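You operate a simulated robot arm through the tools that you are given. There is no shell and no other tool.

The job below is to be done with a simulated robot arm. You get a single attempt, and the scene is never put back.

JOB
Gauge both tyres by the tank and tag the deeper tread rear axle.
Fine: the tag stands on top of that tyre; the tread gauge goes back where it lay. Set down upright: tread gauge, what you pick out.

It is judged by the outcome, as a careful person would: the job done as asked, and still so three seconds after it is handed in. It fails if anything else is knocked over, pushed out of place, dropped, spilled or broken.

ROBOT AND FRAMES
A 7-joint arm with a two-finger parallel gripper, fixed in place. Base frame: the origin is at the foot of the arm, x ahead of it, y to its left, z up. Readings come in m, degrees, newtons and seconds.
With the tool pointing down near the work surface it reaches from about 0.2 to 0.68 m from the base axis. Its first joint turns from -66.0 to 66.0 degrees. Payload 2.4 kg.
The tool frame sits at the grasp point between the pads (the TCP): z along the fingers, y along the line on which they close. The tips reach 0.03 m beyond it. Largest opening 0.094 m; finger width 0.028, thickness 0.01; the body of the gripper, 0.05 by 0.096 m, starts 0.055 m behind the TCP.
Orientation is that of the tool frame in the base frame, as a unit quaternion [w, x, y, z]. With the fingers straight down and closing along the base's y, the tool's x points along the base's -x, its y along +y and its z along -z.

CONTROLS
- The arm moves only by the tool step_arm. Its argument "commands" is one flat list of numbers, 7 for each row, row after row: the finger opening in m, from 0 to 0.094, then the shift along the tool's x, y, z in m, then the turn, a rotation vector about the tool's x, y, z in degrees. In form: [jaw, x, y, z, ax, ay, az, jaw, x, y, z, ax, ay, az, ...]. A call has 1 to 20 rows; each row shifts and turns the commanded pose from where the row before left it, along the tool's axes as they then stand. A row lasts 0.2 s, in which the tool goes at most 0.05 m and 8.6 degrees; a call with a longer step from one row to the next is refused whole, and so is a gripper value outside its range. A pose out of reach is approached as far as the arm can. The call stops where the force on the tool passes 40 N (or 10 N more than at its start, if that is more) or the arm is blocked; 0.2 s more then pass. Each finger travels about 0.153 m/s and halts on what it meets, pressing with about 22 N; the grip force reading is that of the motor and also rises with nothing between the fingers. The clock runs only during rows and for 0.2 s after the last one: add rows that do not move to give the fingers time. It gives the time, the measured TCP pose, the force on the tool (base axes), the opening and the grip force at its end, in the units of the frame above (readings bear some noise), with the torque about the TCP (base axes, N m) and any sound that the robot's microphone picked up.
- Cameras (640 x 400 px; columns grow to the right, rows downward): "scene" is fixed at [0.0255, 0.4675, 1.4388]; the picture's right is [-0.84, -0.55, 0.00], its down [-0.33, 0.51, -0.79] and it looks along [0.44, -0.66, -0.61] (base axes); focal length 316 px, centre (320, 200). "wrist" rides on the gripper at [0.076, 0.014, -0.102] in the tool frame; the picture's right is [-0.18, 0.98, 0.00], its down [-0.75, -0.14, -0.64] and it looks along [-0.63, -0.12, 0.77] (tool axes); focal length 243 px, centre (320, 200). There is no depth. A picture from a camera that has moved, and an enlarged one, comes with that camera's place and axes in the base frame and with its lens.
- camera(camera): a new picture of that camera. The clock stands still meanwhile.
- enlarge(camera, box): a new picture of the part [left, top, right, bottom] of that camera's present view, enlarged. The clock stands still meanwhile.
- job_done(): hands the job in; it is judged then, once.

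Nothing tells you positions but the pictures and the camera data. Unless the task says otherwise, let go and move clear before handing in.

The tools are called after ">>>" as a command line: name --argument value ..., lists and objects as JSON in quotes. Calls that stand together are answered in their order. step_arm: Moves the arm, as the interface text tells. Its arguments: {"type":"object","properties":{"commands":{"type":"array"}},"required":["commands"]} The other tools are called the same way: camera (camera) takes a picture; enlarge (camera, box) takes an enlarged picture of a part of a camera's view; job_done () hands the job in.

At the start:

```text
time_s: 0.0
tool_pos: [0.3578, -0.2026, 1.0747]
tcp_rot: [0.0, 0.0, 1.0, 0.0]
force: [1.4, 0.8, -0.5]
torque: [0.0, 0.02, 0.02]
grip_width: 0.0941
finger_force: 0.1
```

scene: 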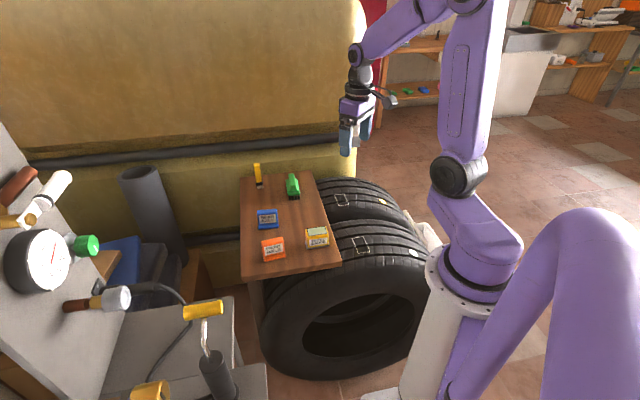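
wrist: 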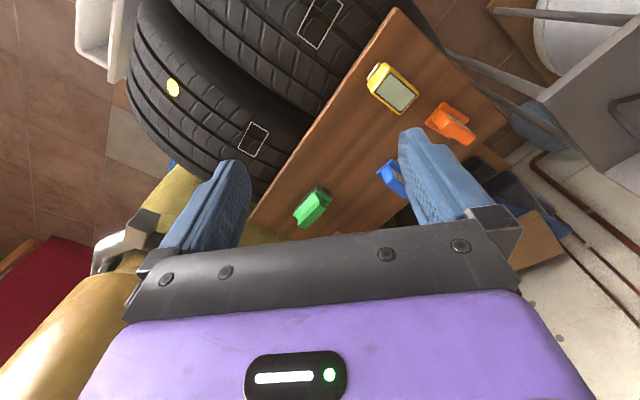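

I see a small wooden table with a yellow gauge-like device and coloured tags (blue, orange, green, yellow) beside two tyres lying by a tank. I'll look closer before planning.

>>> enlarge --camera "scene" --box '[220, 140, 380, 290]'

>>> enlarge --camera "scene" --box '[300, 160, 440, 280]'

>>> enlarge --camera "wrist" --box '[120, 0, 520, 240]'

```text
2.67 times, centred on (300, 215) of scene
camera zoom: at [0.0255, 0.4675, 1.4388], right [-0.84, -0.55, 0.0], down [-0.33, 0.51, -0.79], along [0.44, -0.66, -0.61], focal length 843 px, centre (373, 160)
```

zoom: 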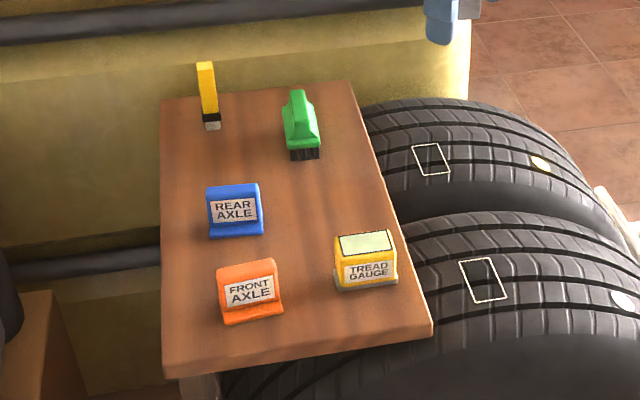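

```text
3.33 times, centred on (370, 220) of scene
camera zoom: at [0.0255, 0.4675, 1.4388], right [-0.84, -0.55, 0.0], down [-0.33, 0.51, -0.79], along [0.44, -0.66, -0.61], focal length 1054 px, centre (153, 133)
```

zoom: 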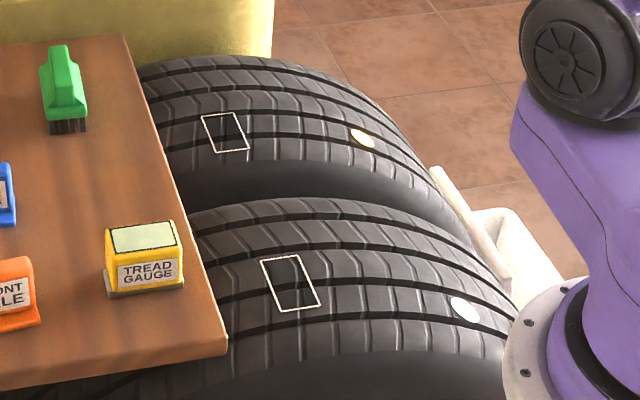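

```text
1.60 times, centred on (320, 120) of wrist
camera zoom: at [0.2818, -0.1906, 1.1779], right [0.18, 0.98, 0.0], down [0.75, -0.14, 0.64], along [0.63, -0.12, -0.77], focal length 388 px, centre (320, 328)
```

zoom: 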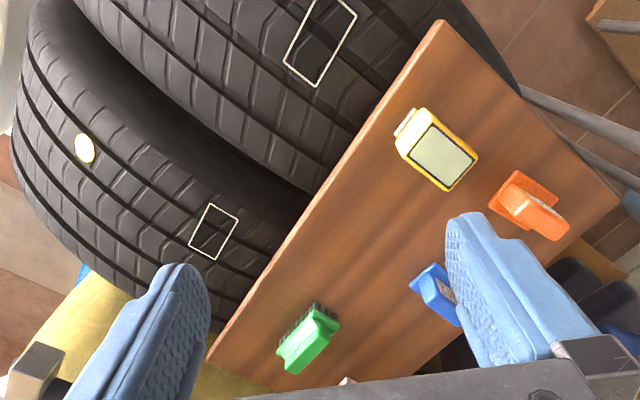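

The tread gauge (yellow) sits on the near corner of the table at about (0.41, -0.10, 0.75). The blue REAR AXLE tag is at about (0.61, -0.11). The two upright tyres lie to the right of the table, each with a white-outlined patch near the top. I'll move the wrist camera to get a second view for triangulation.

>>> step_arm --commands '[0.094, 0.0195, 0.018, 0.024, 0, 0, 0, 0.094, 0.0195, 0.018, 0.024, 0, 0, 0, 0.094, 0.0195, 0.018, 0.024, 0, 0, 0, 0.094, 0.0195, 0.018, 0.024, 0, 0, 0, 0.094, 0, 0, 0, 0, 0, 0]'

>>> camera --camera "wrist"

>>> camera --camera "scene"

```text
time_s: 1.2
tool_pos: [0.2809, -0.131, 0.9778]
tcp_rot: [-0.001, 0.0, 1.0, 0.001]
force: [-0.4, 0.2, -0.2]
torque: [0.04, 0.03, 0.01]
grip_width: 0.094
finger_force: 0.0
```

```text
taken
camera wrist: at [0.2038, -0.119, 1.0814], right [0.18, 0.98, 0.0], down [0.75, -0.14, 0.64], along [0.63, -0.12, -0.77], focal length 243 px, centre (320, 200)
```

wrist: 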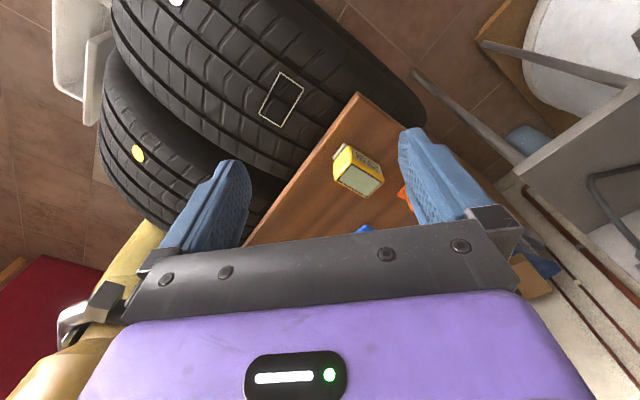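

```text
taken
```

scene: 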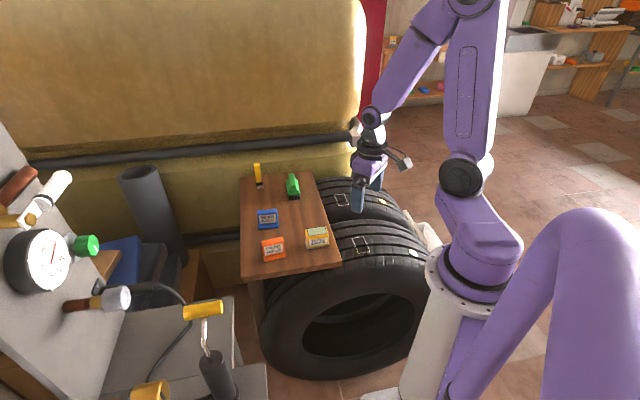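

>>> enlarge --camera "wrist" --box '[220, 50, 420, 240]'

>>> enlarge --camera "scene" --box '[290, 215, 350, 260]'

>>> enlarge --camera "scene" --box '[245, 195, 305, 270]'

```text
2.11 times, centred on (320, 145) of wrist
camera zoom: at [0.2038, -0.119, 1.0814], right [0.18, 0.98, 0.0], down [0.75, -0.14, 0.64], along [0.63, -0.12, -0.77], focal length 511 px, centre (320, 316)
```

zoom: 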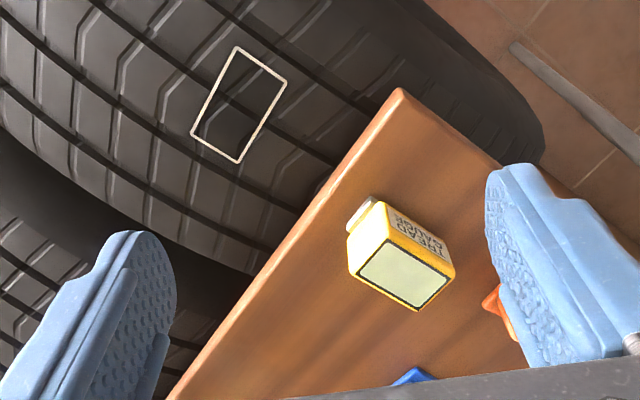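

```text
8.89 times, centred on (320, 238) of scene
camera zoom: at [0.0254, 0.4675, 1.4388], right [-0.84, -0.55, 0.0], down [-0.33, 0.51, -0.79], along [0.44, -0.66, -0.61], focal length 2811 px, centre (320, -133)
```

zoom: 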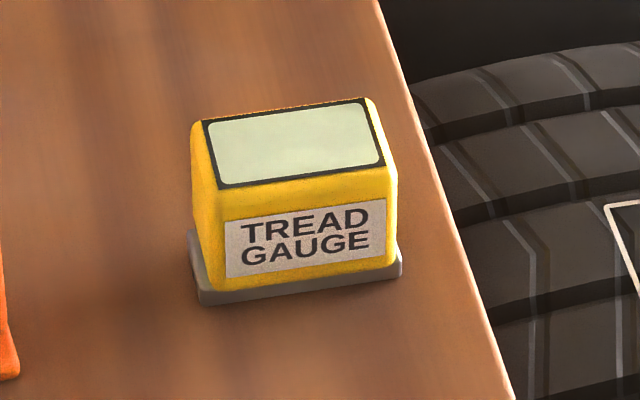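

```text
5.33 times, centred on (275, 232) of scene
camera zoom: at [0.0254, 0.4675, 1.4388], right [-0.84, -0.55, 0.0], down [-0.33, 0.51, -0.79], along [0.44, -0.66, -0.61], focal length 1687 px, centre (560, 27)
```

zoom: 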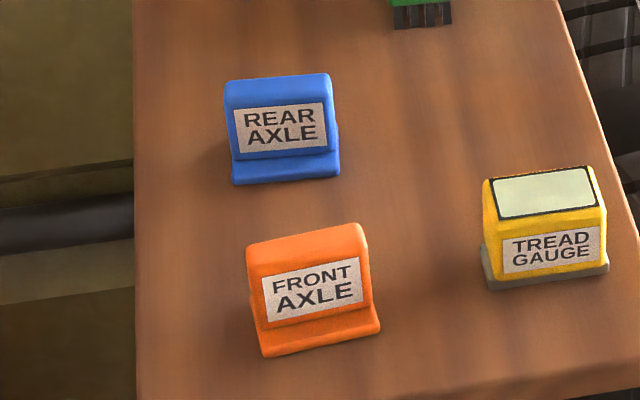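

The gauge stands on the table with its top at z≈0.80. The table top is at about z≈0.734, and the table is yawed about 45°. I'll turn the tool 45° and hover over the gauge to check alignment.

>>> step_arm --commands '[0.094, 0, 0, 0, 0, 0, -7.5, 0.094, 0, 0, 0, 0, 0, -7.5, 0.094, 0, 0, 0, 0, 0, -7.5, 0.094, 0, 0, 0, 0, 0, -7.5, 0.094, 0, 0, 0, 0, 0, -7.5, 0.094, 0, 0, 0, 0, 0, -7.5, 0.094, -0.0225, -0.0137, 0.0196, 0, 0, 0, 0.094, -0.0225, -0.0137, 0.0196, 0, 0, 0, 0.094, -0.0225, -0.0137, 0.0196, 0, 0, 0, 0.094, -0.0225, -0.0137, 0.0196, 0, 0, 0, 0.094, -0.0225, -0.0137, 0.0196, 0, 0, 0, 0.094, 0, 0, 0, 0, 0, 0]'

>>> camera --camera "wrist"

>>> enlarge --camera "scene" --box '[260, 170, 380, 270]'

```text
time_s: 3.8
tool_pos: [0.4091, -0.0983, 0.8814]
tcp_rot: [0.0, -0.382, 0.924, 0.0]
force: [0.7, -0.1, -0.3]
torque: [0.0, 0.0, 0.01]
grip_width: 0.094
finger_force: 0.0
```

```text
taken
camera wrist: at [0.3453, -0.1443, 0.9848], right [-0.57, 0.82, 0.0], down [0.63, 0.43, 0.64], along [0.53, 0.36, -0.77], focal length 243 px, centre (320, 200)
```

wrist: 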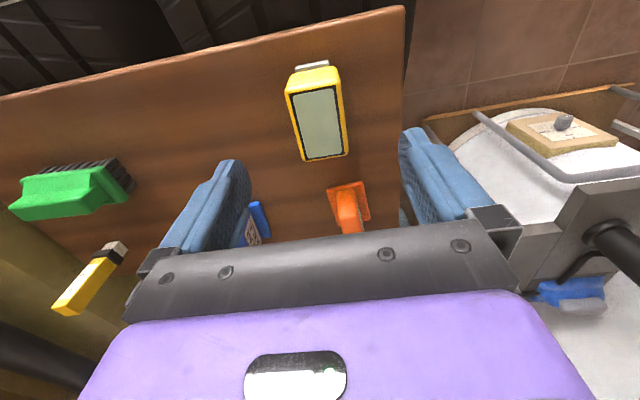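

```text
4.00 times, centred on (320, 220) of scene
camera zoom: at [0.0255, 0.4675, 1.4388], right [-0.84, -0.55, 0.0], down [-0.33, 0.51, -0.79], along [0.44, -0.66, -0.61], focal length 1265 px, centre (320, 120)
```

zoom: 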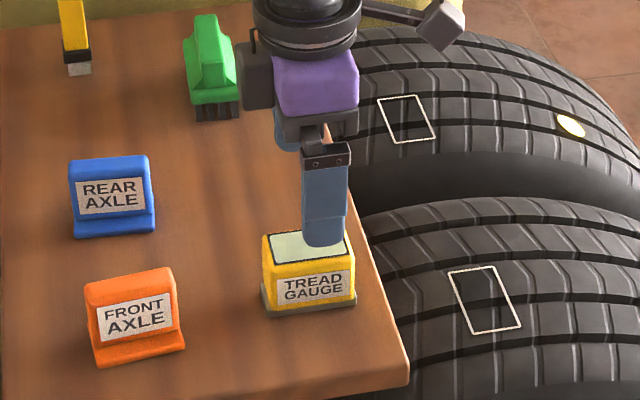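

>>> enlarge --camera "wrist" --box '[240, 40, 400, 190]'

```text
2.67 times, centred on (320, 115) of wrist
camera zoom: at [0.3453, -0.1443, 0.9848], right [-0.57, 0.82, 0.0], down [0.63, 0.43, 0.64], along [0.53, 0.36, -0.77], focal length 647 px, centre (320, 427)
```

zoom: 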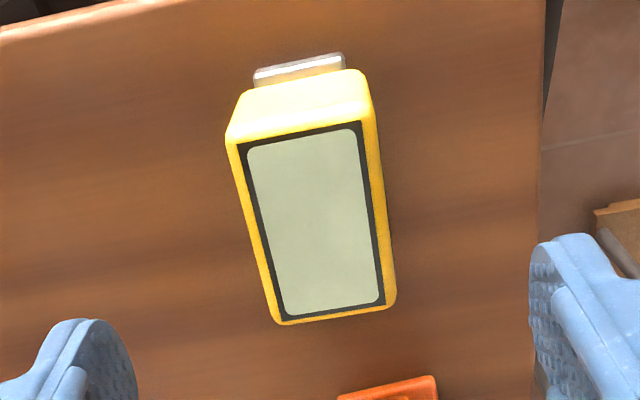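

The gauge is centred under the tool and its long axis is at 45°. I'll lower to just above its base plate and check before closing.

>>> step_arm --commands '[0.094, 0.0002, -0.0022, 0.025, 0, 0, 0, 0.094, 0, 0, 0.025, 0, 0, 0, 0.094, 0, 0, 0.02, 0, 0, 0, 0.094, 0, 0, 0.016, 0, 0, 0, 0.094, 0, 0, 0.01, 0, 0, 0, 0.094, 0, 0, 0, 0, 0, 0]'

>>> camera --camera "wrist"

>>> enlarge --camera "scene" --box '[290, 190, 360, 260]'

```text
time_s: 5.2
tool_pos: [0.4092, -0.1003, 0.7841]
tcp_rot: [0.0, -0.383, 0.924, -0.001]
force: [-0.1, 0.1, 0.3]
torque: [-0.02, -0.01, 0.02]
grip_width: 0.0941
finger_force: 0.1
```

```text
taken
camera wrist: at [0.3457, -0.1464, 0.8879], right [-0.57, 0.82, 0.0], down [0.63, 0.43, 0.64], along [0.53, 0.36, -0.77], focal length 243 px, centre (320, 200)
```

wrist: 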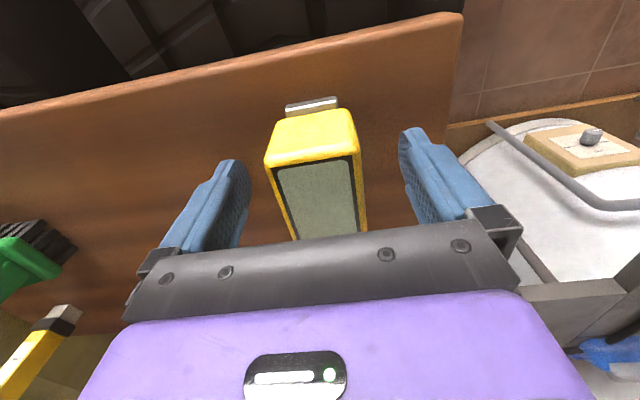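

```text
5.71 times, centred on (325, 225) of scene
camera zoom: at [0.0255, 0.4675, 1.4388], right [-0.84, -0.55, 0.0], down [-0.33, 0.51, -0.79], along [0.44, -0.66, -0.61], focal length 1807 px, centre (291, 57)
```

zoom: 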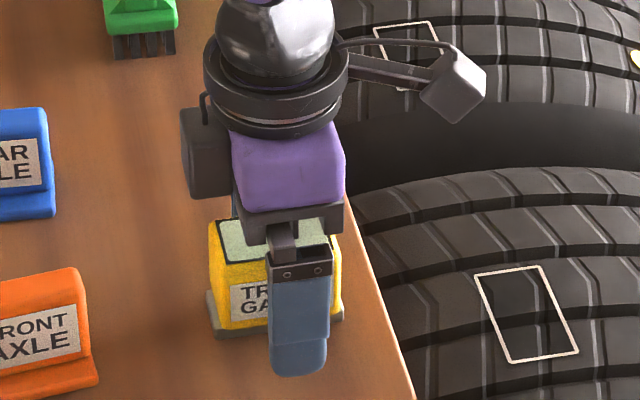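

>>> step_arm --commands '[0.06, 0, 0, 0, 0, 0, 0, 0.01, 0, 0, 0, 0, 0, 0, 0.01, 0, 0, 0, 0, 0, 0, 0.01, 0, 0, 0, 0, 0, 0]'

>>> camera --camera "wrist"

>>> enlarge --camera "scene" --box '[290, 190, 360, 260]'

```text
time_s: 6.2
tool_pos: [0.4087, -0.1004, 0.7843]
tcp_rot: [0.001, -0.383, 0.924, 0.0]
force: [0.1, -0.1, 0.6]
torque: [0.01, 0.01, -0.02]
grip_width: 0.0459
finger_force: 21.8
```

```text
taken
camera wrist: at [0.3456, -0.1464, 0.888], right [-0.57, 0.82, 0.0], down [0.63, 0.43, 0.64], along [0.53, 0.36, -0.77], focal length 243 px, centre (320, 200)
```

wrist: 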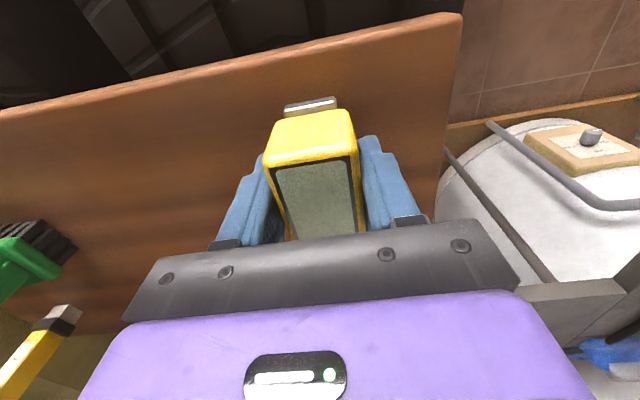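

```text
5.71 times, centred on (325, 225) of scene
camera zoom: at [0.0255, 0.4675, 1.4388], right [-0.84, -0.55, 0.0], down [-0.33, 0.51, -0.79], along [0.44, -0.66, -0.61], focal length 1807 px, centre (291, 57)
```

zoom: 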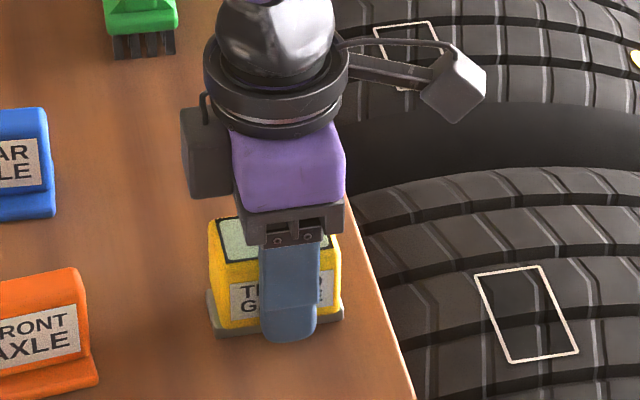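

The gauge is gripped at 0.046 m wide. I'll lift it, turn 90° so its long side matches the patch, and hover over the near tyre's patch at about (0.305, -0.194).

>>> step_arm --commands '[0.01, 0, 0, -0.01, 0, 0, 0, 0.01, 0, 0, -0.03, 0, 0, 0, 0.01, 0, 0, -0.03, 0, 0, 0, 0.01, 0, 0, -0.03, 0, 0, 0, 0.01, 0, 0, 0, 0, 0, 7.5, 0.01, 0, 0, 0, 0, 0, 7.5, 0.01, 0, 0, 0, 0, 0, 7.5, 0.01, 0, 0, 0, 0, 0, 7.5, 0.01, 0, 0, 0, 0, 0, 7.5, 0.01, 0, 0, 0, 0, 0, 7.5, 0.01, 0, 0, 0, 0, 0, 7.5, 0.01, 0, 0, 0, 0, 0, 7.5, 0.01, 0, 0, 0, 0, 0, 7.5, 0.01, 0, 0, 0, 0, 0, 7.5, 0.01, 0, 0, 0, 0, 0, 7.5, 0.01, 0, 0, 0, 0, 0, 7.5]'

>>> camera --camera "wrist"

>>> camera --camera "scene"

```text
time_s: 9.6
tool_pos: [0.4093, -0.1017, 0.8855]
tcp_rot: [0.0, 0.384, 0.924, 0.0]
force: [0.9, -0.6, -1.2]
torque: [0.01, -0.01, 0.01]
grip_width: 0.0459
finger_force: 22.1
```

```text
taken
camera wrist: at [0.3657, -0.0391, 0.988], right [0.83, 0.56, 0.0], down [0.43, -0.63, 0.64], along [0.36, -0.53, -0.77], focal length 243 px, centre (320, 200)
```

wrist: 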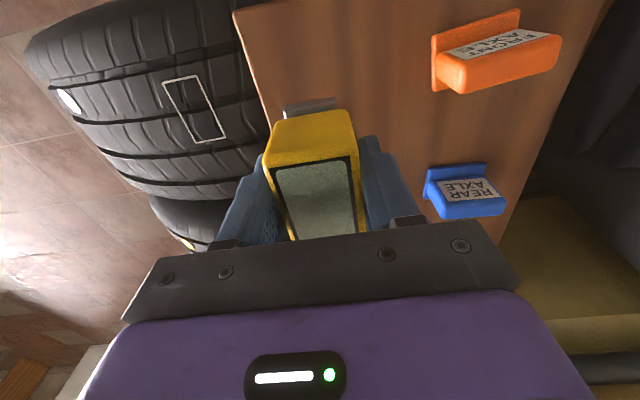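

```text
taken
```

scene: 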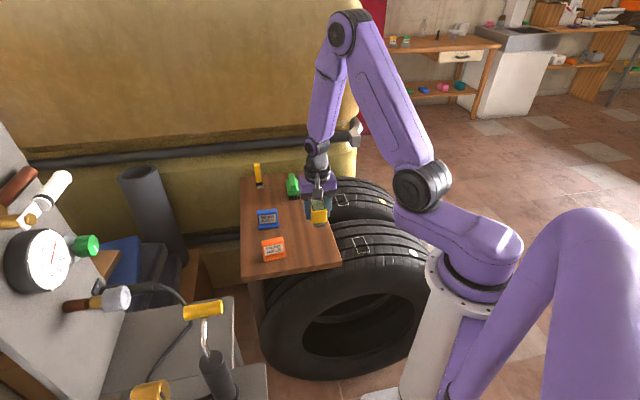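

>>> enlarge --camera "wrist" --box '[20, 30, 280, 200]'

>>> enlarge --camera "wrist" --box '[400, 0, 640, 230]'

```text
2.35 times, centred on (150, 115) of wrist
camera zoom: at [0.3657, -0.0391, 0.988], right [0.83, 0.56, 0.0], down [0.43, -0.63, 0.64], along [0.36, -0.53, -0.77], focal length 571 px, centre (720, 400)
```

zoom: 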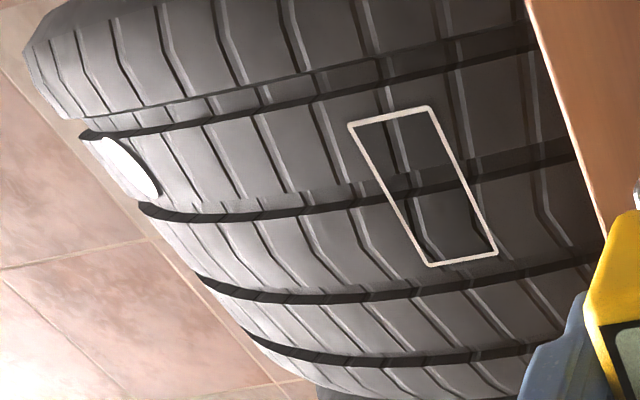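

```text
1.74 times, centred on (520, 115) of wrist
camera zoom: at [0.3657, -0.0391, 0.988], right [0.83, 0.56, 0.0], down [0.43, -0.63, 0.64], along [0.36, -0.53, -0.77], focal length 422 px, centre (-28, 348)
```

zoom: 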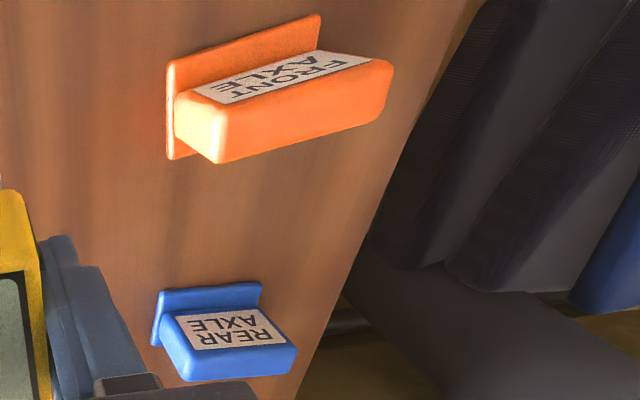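

The patch centre triangulates to about (0.307, -0.1975, 0.713), with the tyre level there. I'll move over it and stop about 4 cm above.

>>> step_arm --commands '[0.01, 0.0014, -0.0351, 0, 0, 0, 0, 0.01, 0.0014, -0.0351, 0, 0, 0, 0, 0.01, 0.0014, -0.0351, 0, 0, 0, 0, 0.01, 0.0014, -0.0351, 0, 0, 0, 0, 0.01, 0, 0, 0.03, 0, 0, 0, 0.01, 0, 0, 0.03, 0, 0, 0, 0.01, 0, 0, 0.0247, 0, 0, 0, 0.01, 0, 0, 0, 0, 0, 0]'

>>> camera --camera "wrist"

>>> enlarge --camera "scene" --box '[310, 190, 420, 270]'

```text
time_s: 11.4
tool_pos: [0.3058, -0.1953, 0.8016]
tcp_rot: [-0.001, 0.382, 0.924, 0.0]
force: [0.1, -0.4, -0.8]
torque: [0.02, -0.02, 0.01]
grip_width: 0.0461
finger_force: 21.6
```

```text
taken
camera wrist: at [0.2623, -0.1341, 0.9045], right [0.82, 0.57, 0.0], down [0.43, -0.63, 0.64], along [0.36, -0.53, -0.77], focal length 243 px, centre (320, 200)
```

wrist: 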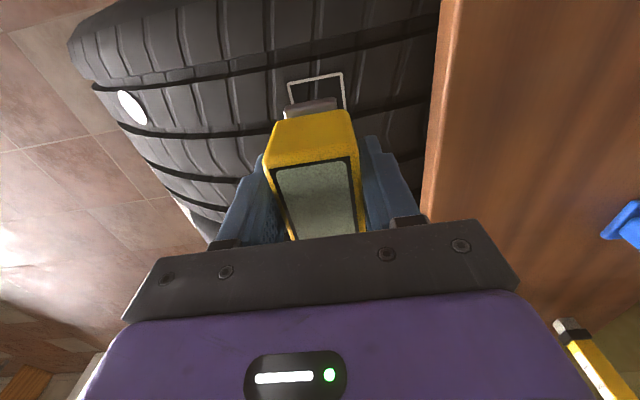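

```text
5.00 times, centred on (365, 230) of scene
camera zoom: at [0.0255, 0.4675, 1.4388], right [-0.84, -0.55, 0.0], down [-0.33, 0.51, -0.79], along [0.44, -0.66, -0.61], focal length 1581 px, centre (95, 50)
```

zoom: 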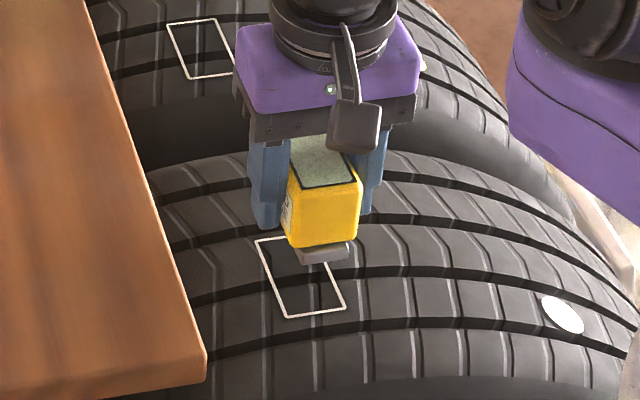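

Aligned to within a couple of millimetres. I'll lower, then creep into contact.

>>> step_arm --commands '[0.01, 0.0, 0.0007, 0.02, 0, 0, 0, 0.01, 0, 0, 0.01, 0, 0, 0, 0.01, 0, 0, 0.005, 0, 0, 0, 0.01, 0, 0, 0, 0, 0, 0]'

>>> enlarge --camera "scene" --box '[310, 190, 420, 270]'

```text
time_s: 12.4
tool_pos: [0.3066, -0.1943, 0.7659]
tcp_rot: [0.0, 0.383, 0.924, 0.0]
force: [-0.5, -0.7, -1.4]
torque: [0.01, -0.01, -0.03]
grip_width: 0.0456
finger_force: 21.5
```

```text
5.00 times, centred on (365, 230) of scene
camera zoom: at [0.0255, 0.4675, 1.4388], right [-0.84, -0.55, 0.0], down [-0.33, 0.51, -0.79], along [0.44, -0.66, -0.61], focal length 1581 px, centre (95, 50)
```

zoom: 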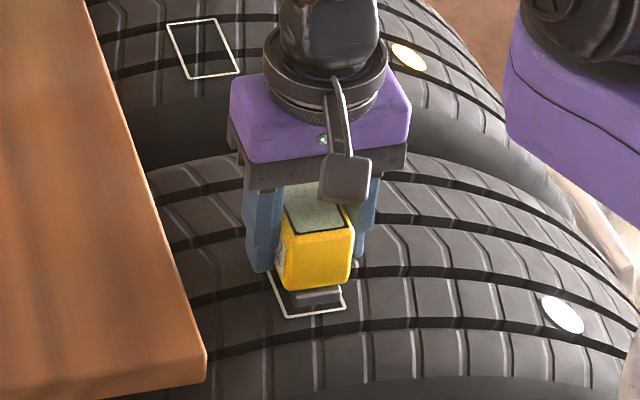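

>>> step_arm --commands '[0.01, 0, 0, 0.003, 0, 0, 0, 0.01, 0, 0, 0.002, 0, 0, 0, 0.01, 0, 0, 0, 0, 0, 0]'

```text
time_s: 13.2
tool_pos: [0.3085, -0.1961, 0.7595]
tcp_rot: [0.001, 0.382, 0.924, 0.0]
force: [-0.2, 0.1, -0.4]
torque: [0.0, 0.04, -0.02]
grip_width: 0.046
finger_force: 21.4
```

>>> step_arm --commands '[0.01, 0, 0, 0.002, 0, 0, 0, 0.01, 0, 0, 0, 0, 0, 0]'

>>> enlarge --camera "scene" --box '[325, 210, 395, 260]'

```text
time_s: 13.8
tool_pos: [0.3073, -0.196, 0.7578]
tcp_rot: [0.002, 0.382, 0.924, -0.001]
force: [2.3, -0.5, 17.1]
torque: [-0.02, -0.03, 0.0]
grip_width: 0.046
finger_force: 21.8
```

```text
8.00 times, centred on (360, 235) of scene
camera zoom: at [0.0253, 0.4676, 1.4388], right [-0.84, -0.55, 0.0], down [-0.33, 0.51, -0.79], along [0.44, -0.66, -0.61], focal length 2530 px, centre (0, -80)
```

zoom: 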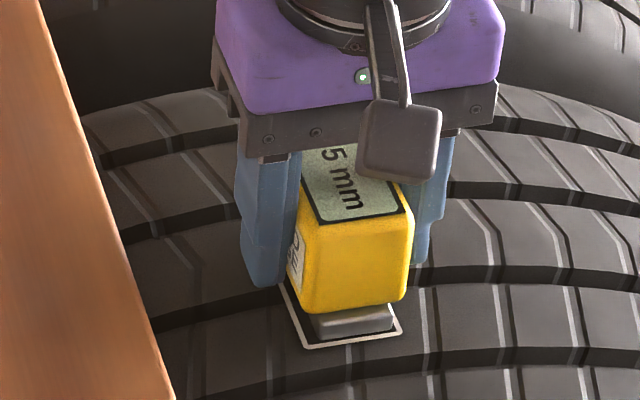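

It has made contact and the display shows a reading ending "5 mm". I'll read the rest from the wrist camera.

>>> enlarge --camera "wrist" --box '[250, 90, 390, 250]'

>>> enlarge --camera "scene" --box '[350, 220, 380, 250]'

```text
2.50 times, centred on (320, 170) of wrist
camera zoom: at [0.2632, -0.134, 0.8613], right [0.82, 0.57, 0.0], down [0.43, -0.63, 0.64], along [0.36, -0.53, -0.77], focal length 606 px, centre (320, 275)
```

zoom: 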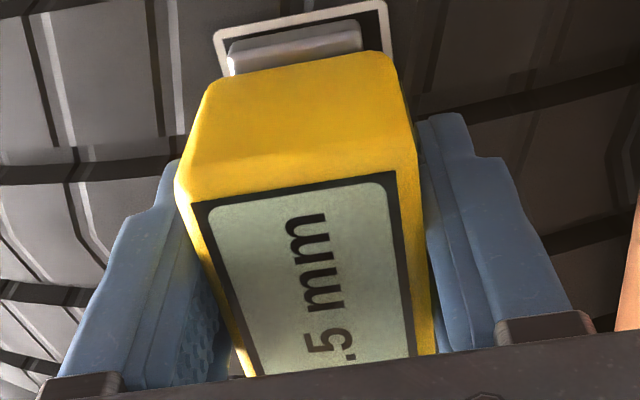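

```text
13.33 times, centred on (365, 235) of scene
camera zoom: at [0.0253, 0.4676, 1.4388], right [-0.84, -0.55, 0.0], down [-0.33, 0.51, -0.79], along [0.44, -0.66, -0.61], focal length 4217 px, centre (-280, -267)
```

zoom: 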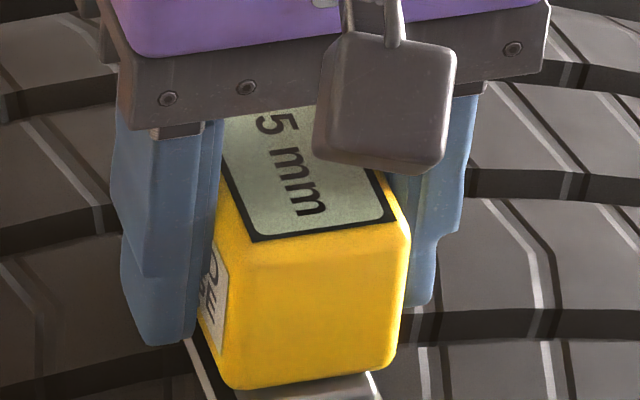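

I need the leading digit, so I'll ease the pressure, release the gauge on the patch and back straight up to read it.

>>> step_arm --commands '[0.01, 0, 0, -0.001, 0, 0, 0, 0.05, 0, 0, 0, 0, 0, 0, 0.07, 0, 0, 0, 0, 0, 0, 0.075, 0, 0, 0, 0, 0, 0, 0.075, 0, 0, -0.02, 0, 0, 0, 0.075, 0, 0, -0.03, 0, 0, 0, 0.075, 0, 0, -0.03, 0, 0, 0, 0.075, 0, 0, -0.02, 0, 0, 0, 0.075, 0, 0, 0, 0, 0, 0]'

>>> camera --camera "wrist"

>>> enlarge --camera "wrist" --box '[260, 20, 380, 180]'

>>> enlarge --camera "scene" --box '[325, 210, 395, 260]'

```text
time_s: 15.8
tool_pos: [0.3082, -0.1965, 0.8593]
tcp_rot: [-0.001, 0.382, 0.924, 0.001]
force: [0.9, 0.4, -0.4]
torque: [-0.01, 0.02, -0.02]
grip_width: 0.075
finger_force: 0.1
```

```text
taken
camera wrist: at [0.2639, -0.1343, 0.9627], right [0.82, 0.57, 0.0], down [0.43, -0.63, 0.64], along [0.36, -0.53, -0.77], focal length 243 px, centre (320, 200)
```

wrist: 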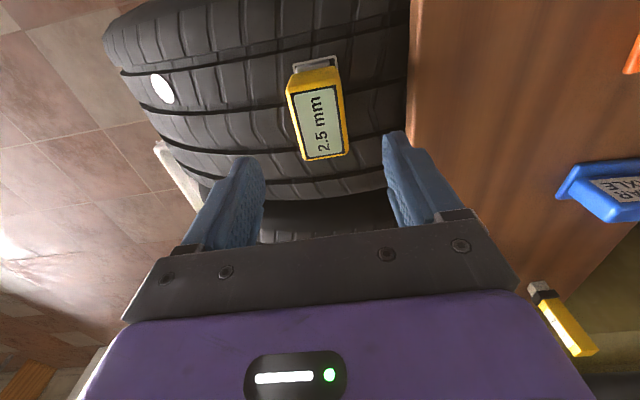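

```text
2.50 times, centred on (320, 100) of wrist
camera zoom: at [0.2639, -0.1343, 0.9627], right [0.82, 0.57, 0.0], down [0.43, -0.63, 0.64], along [0.36, -0.53, -0.77], focal length 606 px, centre (320, 450)
```

zoom: 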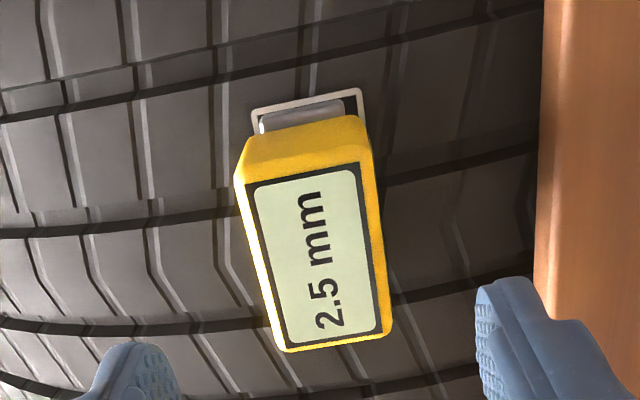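

```text
8.00 times, centred on (360, 235) of scene
camera zoom: at [0.0255, 0.4675, 1.4388], right [-0.84, -0.55, 0.0], down [-0.33, 0.51, -0.79], along [0.44, -0.66, -0.61], focal length 2530 px, centre (0, -80)
```

zoom: 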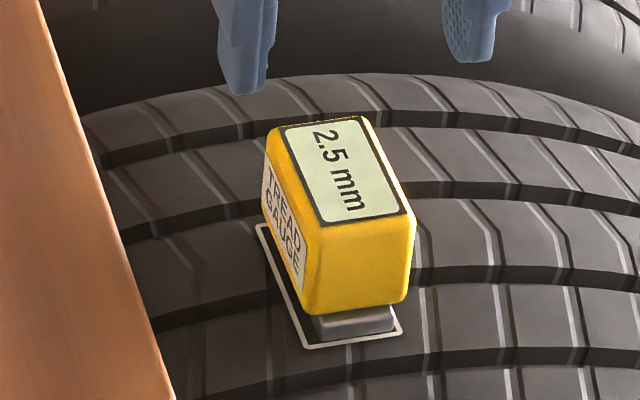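

The near tyre reads 2.5 mm. Now I'll regrasp the gauge and carry it to the far tyre's patch at about (0.476, -0.364).

>>> step_arm --commands '[0.075, 0, 0, 0.03, 0, 0, 0, 0.075, 0, 0, 0.03, 0, 0, 0, 0.075, 0, 0, 0.025, 0, 0, 0, 0.075, 0, 0, 0.015, 0, 0, 0, 0.075, 0, 0, 0, 0, 0, 0, 0.01, 0, 0, 0, 0, 0, 0, 0.01, 0, 0, 0, 0, 0, 0, 0.01, 0, 0, 0, 0, 0, 0, 0.01, 0, 0, -0.01, 0, 0, 0, 0.01, 0, 0, -0.03, 0, 0, 0, 0.01, 0, 0, -0.03, 0, 0, 0, 0.01, 0, 0, -0.03, 0, 0, 0]'

>>> camera --camera "wrist"

```text
time_s: 18.4
tool_pos: [0.3068, -0.196, 0.8596]
tcp_rot: [-0.001, 0.382, 0.924, 0.0]
force: [-0.5, 0.0, -0.7]
torque: [-0.01, 0.03, 0.0]
grip_width: 0.046
finger_force: 22.3
```

```text
taken
camera wrist: at [0.2631, -0.1341, 0.9627], right [0.82, 0.57, 0.0], down [0.43, -0.63, 0.64], along [0.36, -0.53, -0.77], focal length 243 px, centre (320, 200)
```

wrist: 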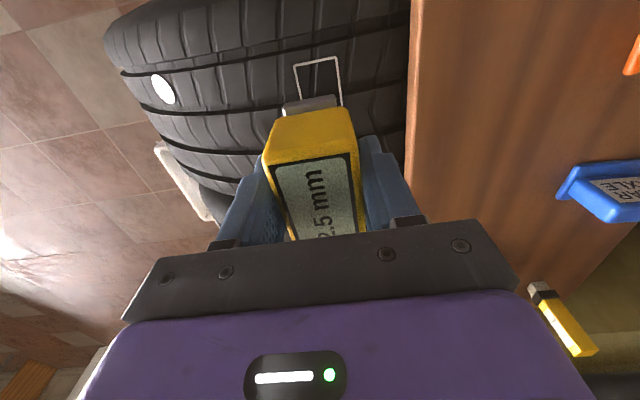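

The gauge is held and keeps its reading. Moving to hover over the far patch.

>>> step_arm --commands '[0.01, -0.0395, 0.0002, 0, 0, 0, 0, 0.01, -0.0395, 0.0002, 0, 0, 0, 0, 0.01, -0.0395, 0.0002, 0, 0, 0, 0, 0.01, -0.0395, 0.0002, 0, 0, 0, 0, 0.01, -0.0395, 0.0002, 0, 0, 0, 0, 0.01, -0.0395, 0, 0, 0, 0, 0, 0.01, 0, 0, 0.03, 0, 0, 0, 0.01, 0, 0, 0.025, 0, 0, 0, 0.01, 0, 0, 0, 0, 0, 0]'

>>> camera --camera "wrist"

>>> enlarge --camera "scene" --box '[290, 140, 420, 240]'

```text
time_s: 20.4
tool_pos: [0.4769, -0.3627, 0.8038]
tcp_rot: [0.0, 0.382, 0.924, 0.0]
force: [-0.7, 0.1, -1.1]
torque: [-0.01, -0.01, -0.01]
grip_width: 0.0459
finger_force: 22.0
```

```text
taken
camera wrist: at [0.4314, -0.3022, 0.9054], right [0.82, 0.57, 0.0], down [0.43, -0.63, 0.64], along [0.36, -0.53, -0.77], focal length 243 px, centre (320, 200)
```

wrist: 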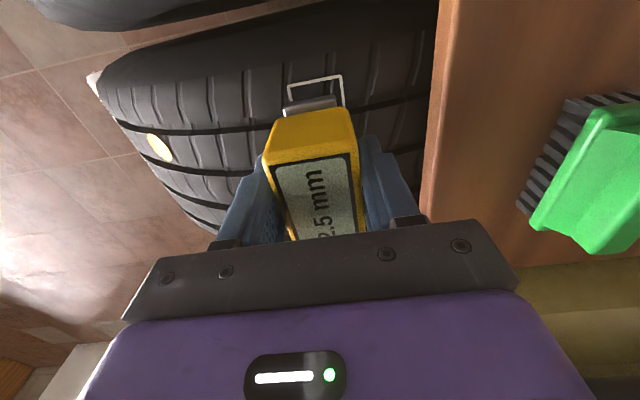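

```text
4.00 times, centred on (355, 190) of scene
camera zoom: at [0.0255, 0.4674, 1.4388], right [-0.84, -0.55, 0.0], down [-0.33, 0.51, -0.79], along [0.44, -0.66, -0.61], focal length 1265 px, centre (180, 240)
```

zoom: 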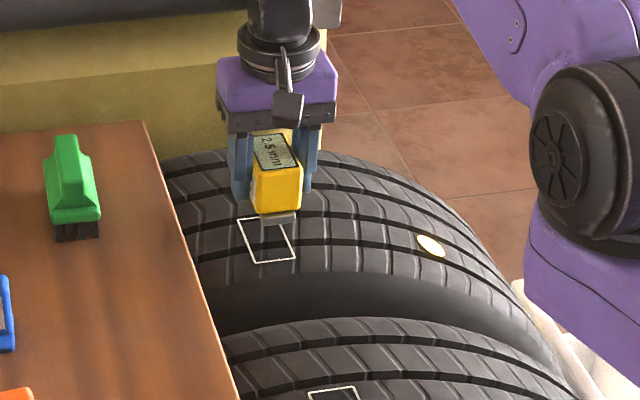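

Same alignment as before. Lowering onto the far patch.

>>> step_arm --commands '[0.01, 0, 0, 0.02, 0, 0, 0, 0.01, 0, 0, 0.015, 0, 0, 0, 0.01, 0, 0, 0.005, 0, 0, 0, 0.01, 0, 0, 0, 0, 0, 0]'

>>> step_arm --commands '[0.01, 0, 0, 0.002, 0, 0, 0, 0.01, 0, 0, 0, 0, 0, 0]'

```text
time_s: 21.4
tool_pos: [0.4749, -0.3631, 0.7641]
tcp_rot: [0.0, 0.383, 0.924, 0.0]
force: [0.4, -0.1, -1.2]
torque: [-0.01, -0.01, -0.04]
grip_width: 0.0458
finger_force: 21.7
```

```text
time_s: 22.0
tool_pos: [0.4745, -0.3621, 0.7606]
tcp_rot: [0.0, 0.382, 0.924, 0.0]
force: [0.7, -0.2, -0.2]
torque: [0.03, 0.01, -0.01]
grip_width: 0.0462
finger_force: 22.1
```

>>> step_arm --commands '[0.01, 0, 0, 0.0015, 0, 0, 0, 0.01, 0, 0, 0, 0, 0, 0]'

>>> enlarge --camera "scene" --box '[325, 170, 395, 220]'

```text
time_s: 22.6
tool_pos: [0.476, -0.3628, 0.7603]
tcp_rot: [0.0, 0.382, 0.924, 0.001]
force: [-5.6, 3.3, 11.5]
torque: [-0.13, -0.07, -0.06]
grip_width: 0.0459
finger_force: 21.8
```

```text
8.00 times, centred on (360, 195) of scene
camera zoom: at [0.0252, 0.4677, 1.4388], right [-0.84, -0.55, 0.0], down [-0.33, 0.51, -0.79], along [0.44, -0.66, -0.61], focal length 2530 px, centre (0, 240)
```

zoom: 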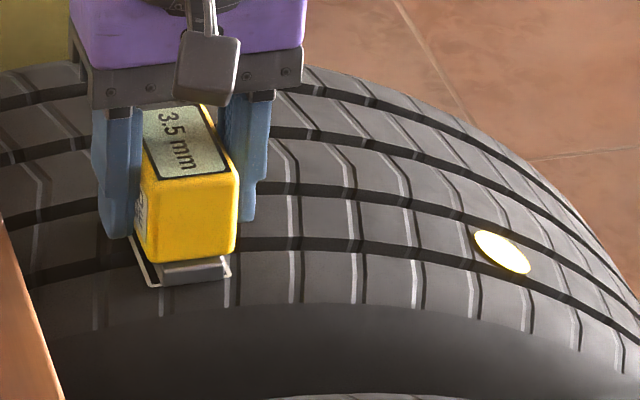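

>>> enlarge --camera "scene" --box '[336, 178, 360, 196]'

>>> enlarge --camera "wrist" --box '[250, 90, 390, 250]'

```text
16.00 times, centred on (348, 187) of scene
camera zoom: at [0.0252, 0.4677, 1.4388], right [-0.84, -0.55, 0.0], down [-0.33, 0.51, -0.79], along [0.44, -0.66, -0.61], focal length 5060 px, centre (-128, 408)
```

zoom: 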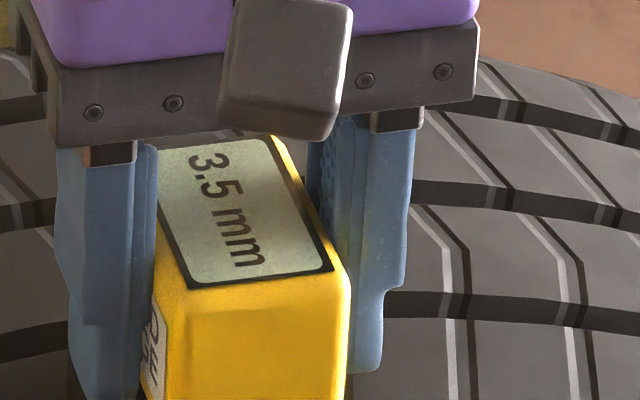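

```text
2.50 times, centred on (320, 170) of wrist
camera zoom: at [0.4314, -0.3011, 0.8638], right [0.82, 0.57, 0.0], down [0.43, -0.63, 0.64], along [0.36, -0.53, -0.77], focal length 606 px, centre (320, 275)
```

zoom: 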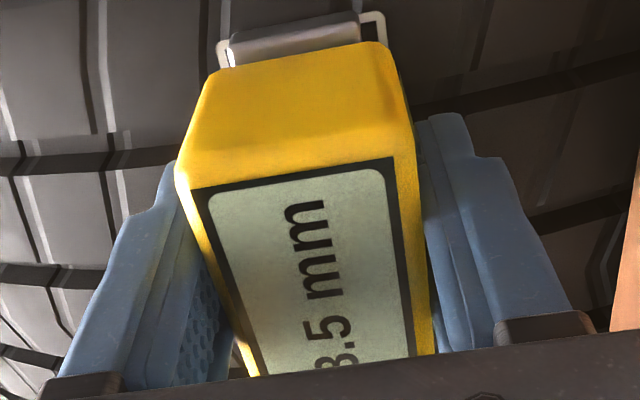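

The far tyre reads 3.5 mm against 2.5 mm on the near one, so the far tyre has the deeper tread. I'll lift the gauge and bring it back over its original spot on the table.

>>> step_arm --commands '[0.01, 0, 0, -0.01, 0, 0, 0, 0.01, 0, 0, -0.03, 0, 0, 0, 0.01, 0, 0, -0.03, 0, 0, 0, 0.01, 0, 0, -0.03, 0, 0, 0, 0.01, 0, 0, -0.0242, 0, 0, 0, 0.01, 0.0385, 0, 0, 0, 0, 0, 0.01, 0.0385, 0, 0, 0, 0, 0, 0.01, 0.0385, 0, 0, 0, 0, 0, 0.01, 0.0385, 0, 0, 0, 0, 0, 0.01, 0.0385, 0, 0, 0, 0, 0, 0.01, 0.0389, 0, 0, 0, 0, 0, 0.01, 0, 0.0347, 0, 0, 0, 0, 0.01, 0, 0.0347, 0, 0, 0, 0, 0.01, 0, 0.0347, 0, 0, 0, 0, 0.01, 0, 0.0346, 0, 0, 0, 0, 0.01, 0, 0, 0, 0, 0, 0]'

>>> camera --camera "wrist"

>>> enlarge --camera "scene" --box '[260, 170, 400, 270]'

```text
time_s: 26.0
tool_pos: [0.4106, -0.1, 0.8839]
tcp_rot: [0.0, 0.384, 0.923, 0.0]
force: [-0.7, 0.6, -1.6]
torque: [0.03, 0.02, 0.02]
grip_width: 0.0462
finger_force: 22.4
```

```text
taken
camera wrist: at [0.3668, -0.0382, 0.9865], right [0.82, 0.57, 0.0], down [0.43, -0.63, 0.64], along [0.36, -0.53, -0.77], focal length 243 px, centre (320, 200)
```

wrist: 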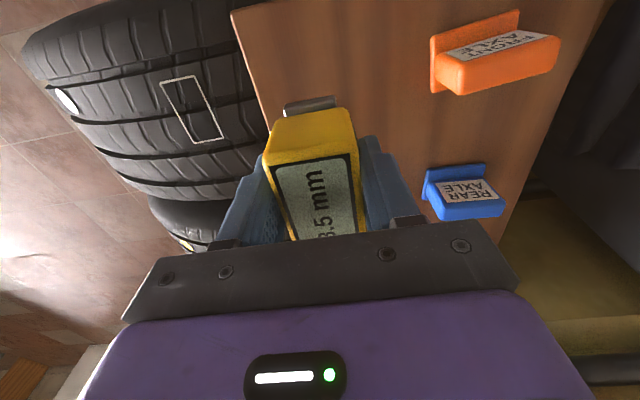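

```text
4.00 times, centred on (330, 220) of scene
camera zoom: at [0.0255, 0.4675, 1.4388], right [-0.84, -0.55, 0.0], down [-0.33, 0.51, -0.79], along [0.44, -0.66, -0.61], focal length 1265 px, centre (280, 120)
```

zoom: 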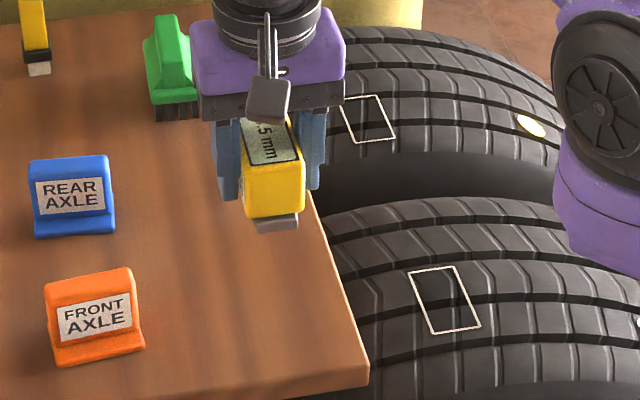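

Now I'll turn back 90° to the original yaw and lower to just above the table.

>>> step_arm --commands '[0.01, 0, 0, 0, 0, 0, -7.5, 0.01, 0, 0, 0, 0, 0, -7.5, 0.01, 0, 0, 0, 0, 0, -7.5, 0.01, 0, 0, 0, 0, 0, -7.5, 0.01, 0, 0, 0, 0, 0, -7.5, 0.01, 0, 0, 0, 0, 0, -7.5, 0.01, 0, 0, 0, 0, 0, -7.5, 0.01, 0, 0, 0, 0, 0, -7.5, 0.01, 0, 0, 0, 0, 0, -7.5, 0.01, 0, 0, 0, 0, 0, -7.5, 0.01, 0, 0, 0, 0, 0, -7.5, 0.01, 0, 0, 0, 0, 0, -7.5, 0.01, 0, 0, 0.03, 0, 0, 0, 0.01, 0, 0, 0.03, 0, 0, 0, 0.01, 0, 0, 0.025, 0, 0, 0, 0.01, 0, 0, 0.01, 0, 0, 0, 0.01, 0, 0, 0, 0, 0, 0]'

>>> enlarge --camera "scene" --box '[290, 190, 360, 260]'

>>> camera --camera "wrist"

```text
time_s: 29.6
tool_pos: [0.4104, -0.103, 0.7891]
tcp_rot: [0.0, -0.382, 0.924, 0.0]
force: [-0.9, 0.5, -1.2]
torque: [-0.01, 0.01, 0.03]
grip_width: 0.0459
finger_force: 22.0
```

```text
5.71 times, centred on (325, 225) of scene
camera zoom: at [0.0255, 0.4675, 1.4388], right [-0.84, -0.55, 0.0], down [-0.33, 0.51, -0.79], along [0.44, -0.66, -0.61], focal length 1807 px, centre (291, 57)
```

zoom: 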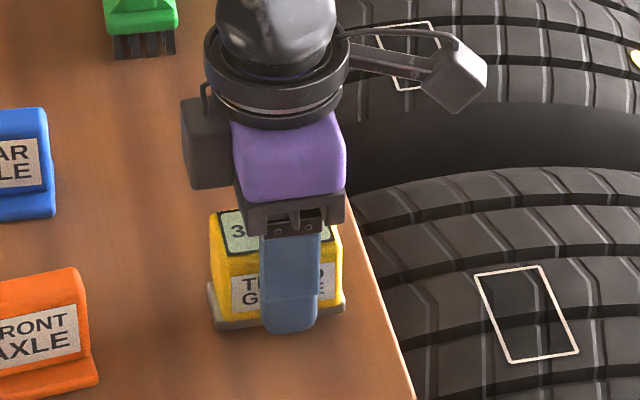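

```text
taken
camera wrist: at [0.3464, -0.1481, 0.8924], right [-0.57, 0.82, 0.0], down [0.63, 0.43, 0.64], along [0.53, 0.36, -0.77], focal length 243 px, centre (320, 200)
```

wrist: 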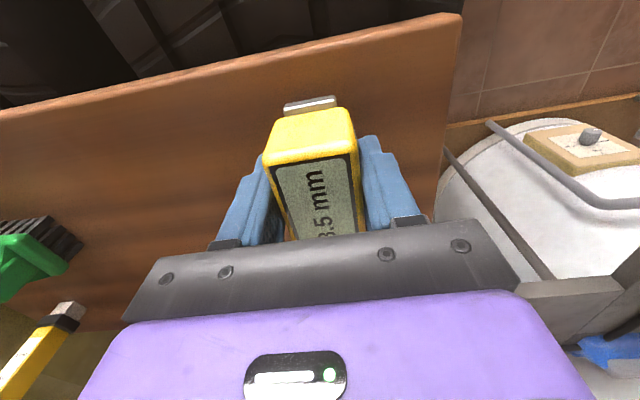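

>>> step_arm --commands '[0.01, 0, 0, 0.003, 0, 0, 0, 0.01, 0, 0, 0, 0, 0, 0]'

>>> step_arm --commands '[0.01, 0, 0, 0.001, 0, 0, 0, 0.01, 0, 0, 0, 0, 0, 0]'

```text
time_s: 30.2
tool_pos: [0.4101, -0.1019, 0.7856]
tcp_rot: [0.0, -0.384, 0.923, 0.001]
force: [-0.3, -0.2, -0.5]
torque: [0.03, 0.03, 0.0]
grip_width: 0.0462
finger_force: 22.4
```

```text
time_s: 30.8
tool_pos: [0.4107, -0.1021, 0.7856]
tcp_rot: [0.0, -0.382, 0.924, -0.001]
force: [-0.5, -1.3, 8.4]
torque: [0.14, -0.1, 0.02]
grip_width: 0.046
finger_force: 22.0
```

The gauge is touching the table. I'll release and retreat straight up, then verify it's back in place.

>>> step_arm --commands '[0.01, 0, 0, -0.0004, 0, 0, 0, 0.055, 0, 0, 0, 0, 0, 0, 0.075, 0, 0, 0, 0, 0, 0, 0.085, 0, 0, 0, 0, 0, 0, 0.085, 0, 0, -0.02, 0, 0, 0, 0.085, 0, 0, -0.03, 0, 0, 0, 0.085, 0, 0, -0.03, 0, 0, 0, 0.085, 0, 0, -0.03, 0, 0, 0, 0.085, 0, 0, -0.03, 0, 0, 0, 0.085, 0, 0, 0, 0, 0, 0]'

>>> camera --camera "wrist"

>>> enlarge --camera "scene" --box '[290, 215, 350, 260]'

```text
time_s: 33.0
tool_pos: [0.4088, -0.0994, 0.9246]
tcp_rot: [0.0, -0.383, 0.924, 0.0]
force: [0.0, 0.7, 0.3]
torque: [0.03, 0.01, 0.01]
grip_width: 0.0851
finger_force: 0.1
```

```text
taken
camera wrist: at [0.3447, -0.146, 1.0282], right [-0.57, 0.82, 0.0], down [0.63, 0.43, 0.64], along [0.53, 0.36, -0.77], focal length 243 px, centre (320, 200)
```

wrist: 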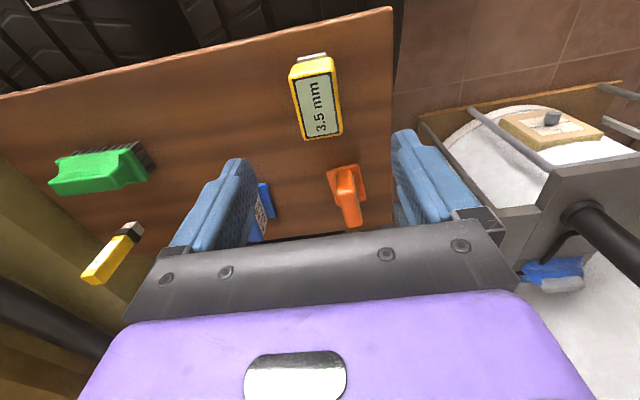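

```text
8.89 times, centred on (320, 238) of scene
camera zoom: at [0.0255, 0.4675, 1.4388], right [-0.84, -0.55, 0.0], down [-0.33, 0.51, -0.79], along [0.44, -0.66, -0.61], focal length 2811 px, centre (320, -133)
```

zoom: 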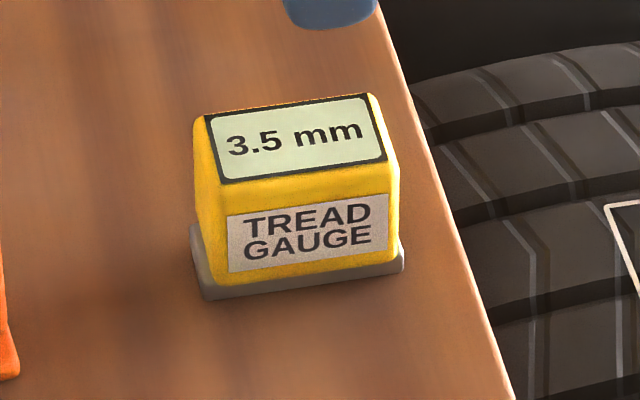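

The gauge is back within about 3 mm of where it stood, upright. Next is the blue REAR AXLE tag: I'll turn the tool and get a close look at it.

>>> step_arm --commands '[0.094, 0, 0, 0, 0, 0, 7.5, 0.094, 0, 0, 0, 0, 0, 7.5, 0.094, 0, 0, 0, 0, 0, 7.5, 0.094, 0, 0, 0, 0, 0, 7.5, 0.094, 0, 0, 0, 0, 0, 7.5, 0.094, 0, 0, 0, 0, 0, 7.5, 0.094, 0, 0, 0, 0, 0, 7.5, 0.094, 0, 0, 0, 0, 0, 7.5, 0.094, 0, 0, 0, 0, 0, 7.5, 0.094, 0, 0, 0, 0, 0, 7.5, 0.094, 0, 0, 0, 0, 0, 7.5, 0.094, 0, 0, 0, 0, 0, 7.5, 0.094, -0.024, 0.03465, 0, 0, 0, 0, 0.094, -0.024, 0.03465, 0, 0, 0, 0, 0.094, -0.024, 0.03465, 0, 0, 0, 0, 0.094, -0.024, 0.03465, 0, 0, 0, 0, 0.094, 0, 0, 0, 0, 0, 0]'

>>> camera --camera "wrist"

>>> enlarge --camera "scene" --box '[245, 160, 325, 270]'

```text
time_s: 36.6
tool_pos: [0.5758, -0.0699, 0.9261]
tcp_rot: [0.0, 0.383, 0.924, 0.0]
force: [0.0, -0.5, 0.4]
torque: [-0.04, -0.01, 0.01]
grip_width: 0.094
finger_force: 0.0
```

```text
taken
camera wrist: at [0.5324, -0.0079, 1.0283], right [0.82, 0.57, 0.0], down [0.43, -0.63, 0.64], along [0.36, -0.53, -0.77], focal length 243 px, centre (320, 200)
```

wrist: 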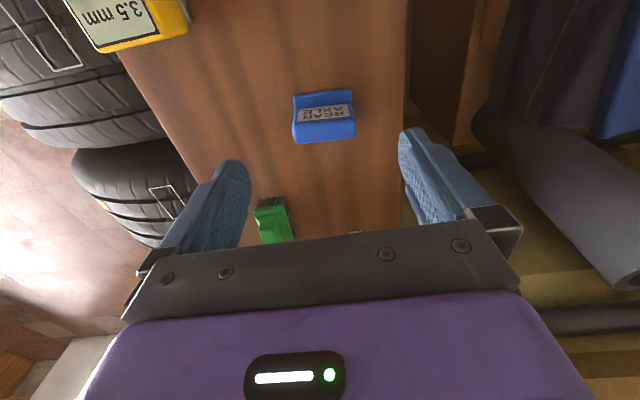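

```text
3.64 times, centred on (285, 215) of scene
camera zoom: at [0.0255, 0.4675, 1.4388], right [-0.84, -0.55, 0.0], down [-0.33, 0.51, -0.79], along [0.44, -0.66, -0.61], focal length 1150 px, centre (447, 146)
```

zoom: 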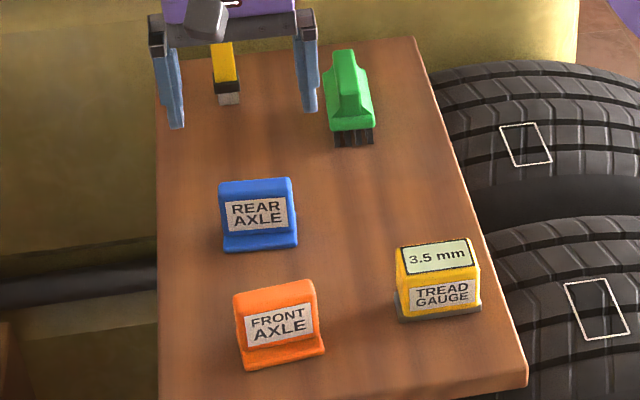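

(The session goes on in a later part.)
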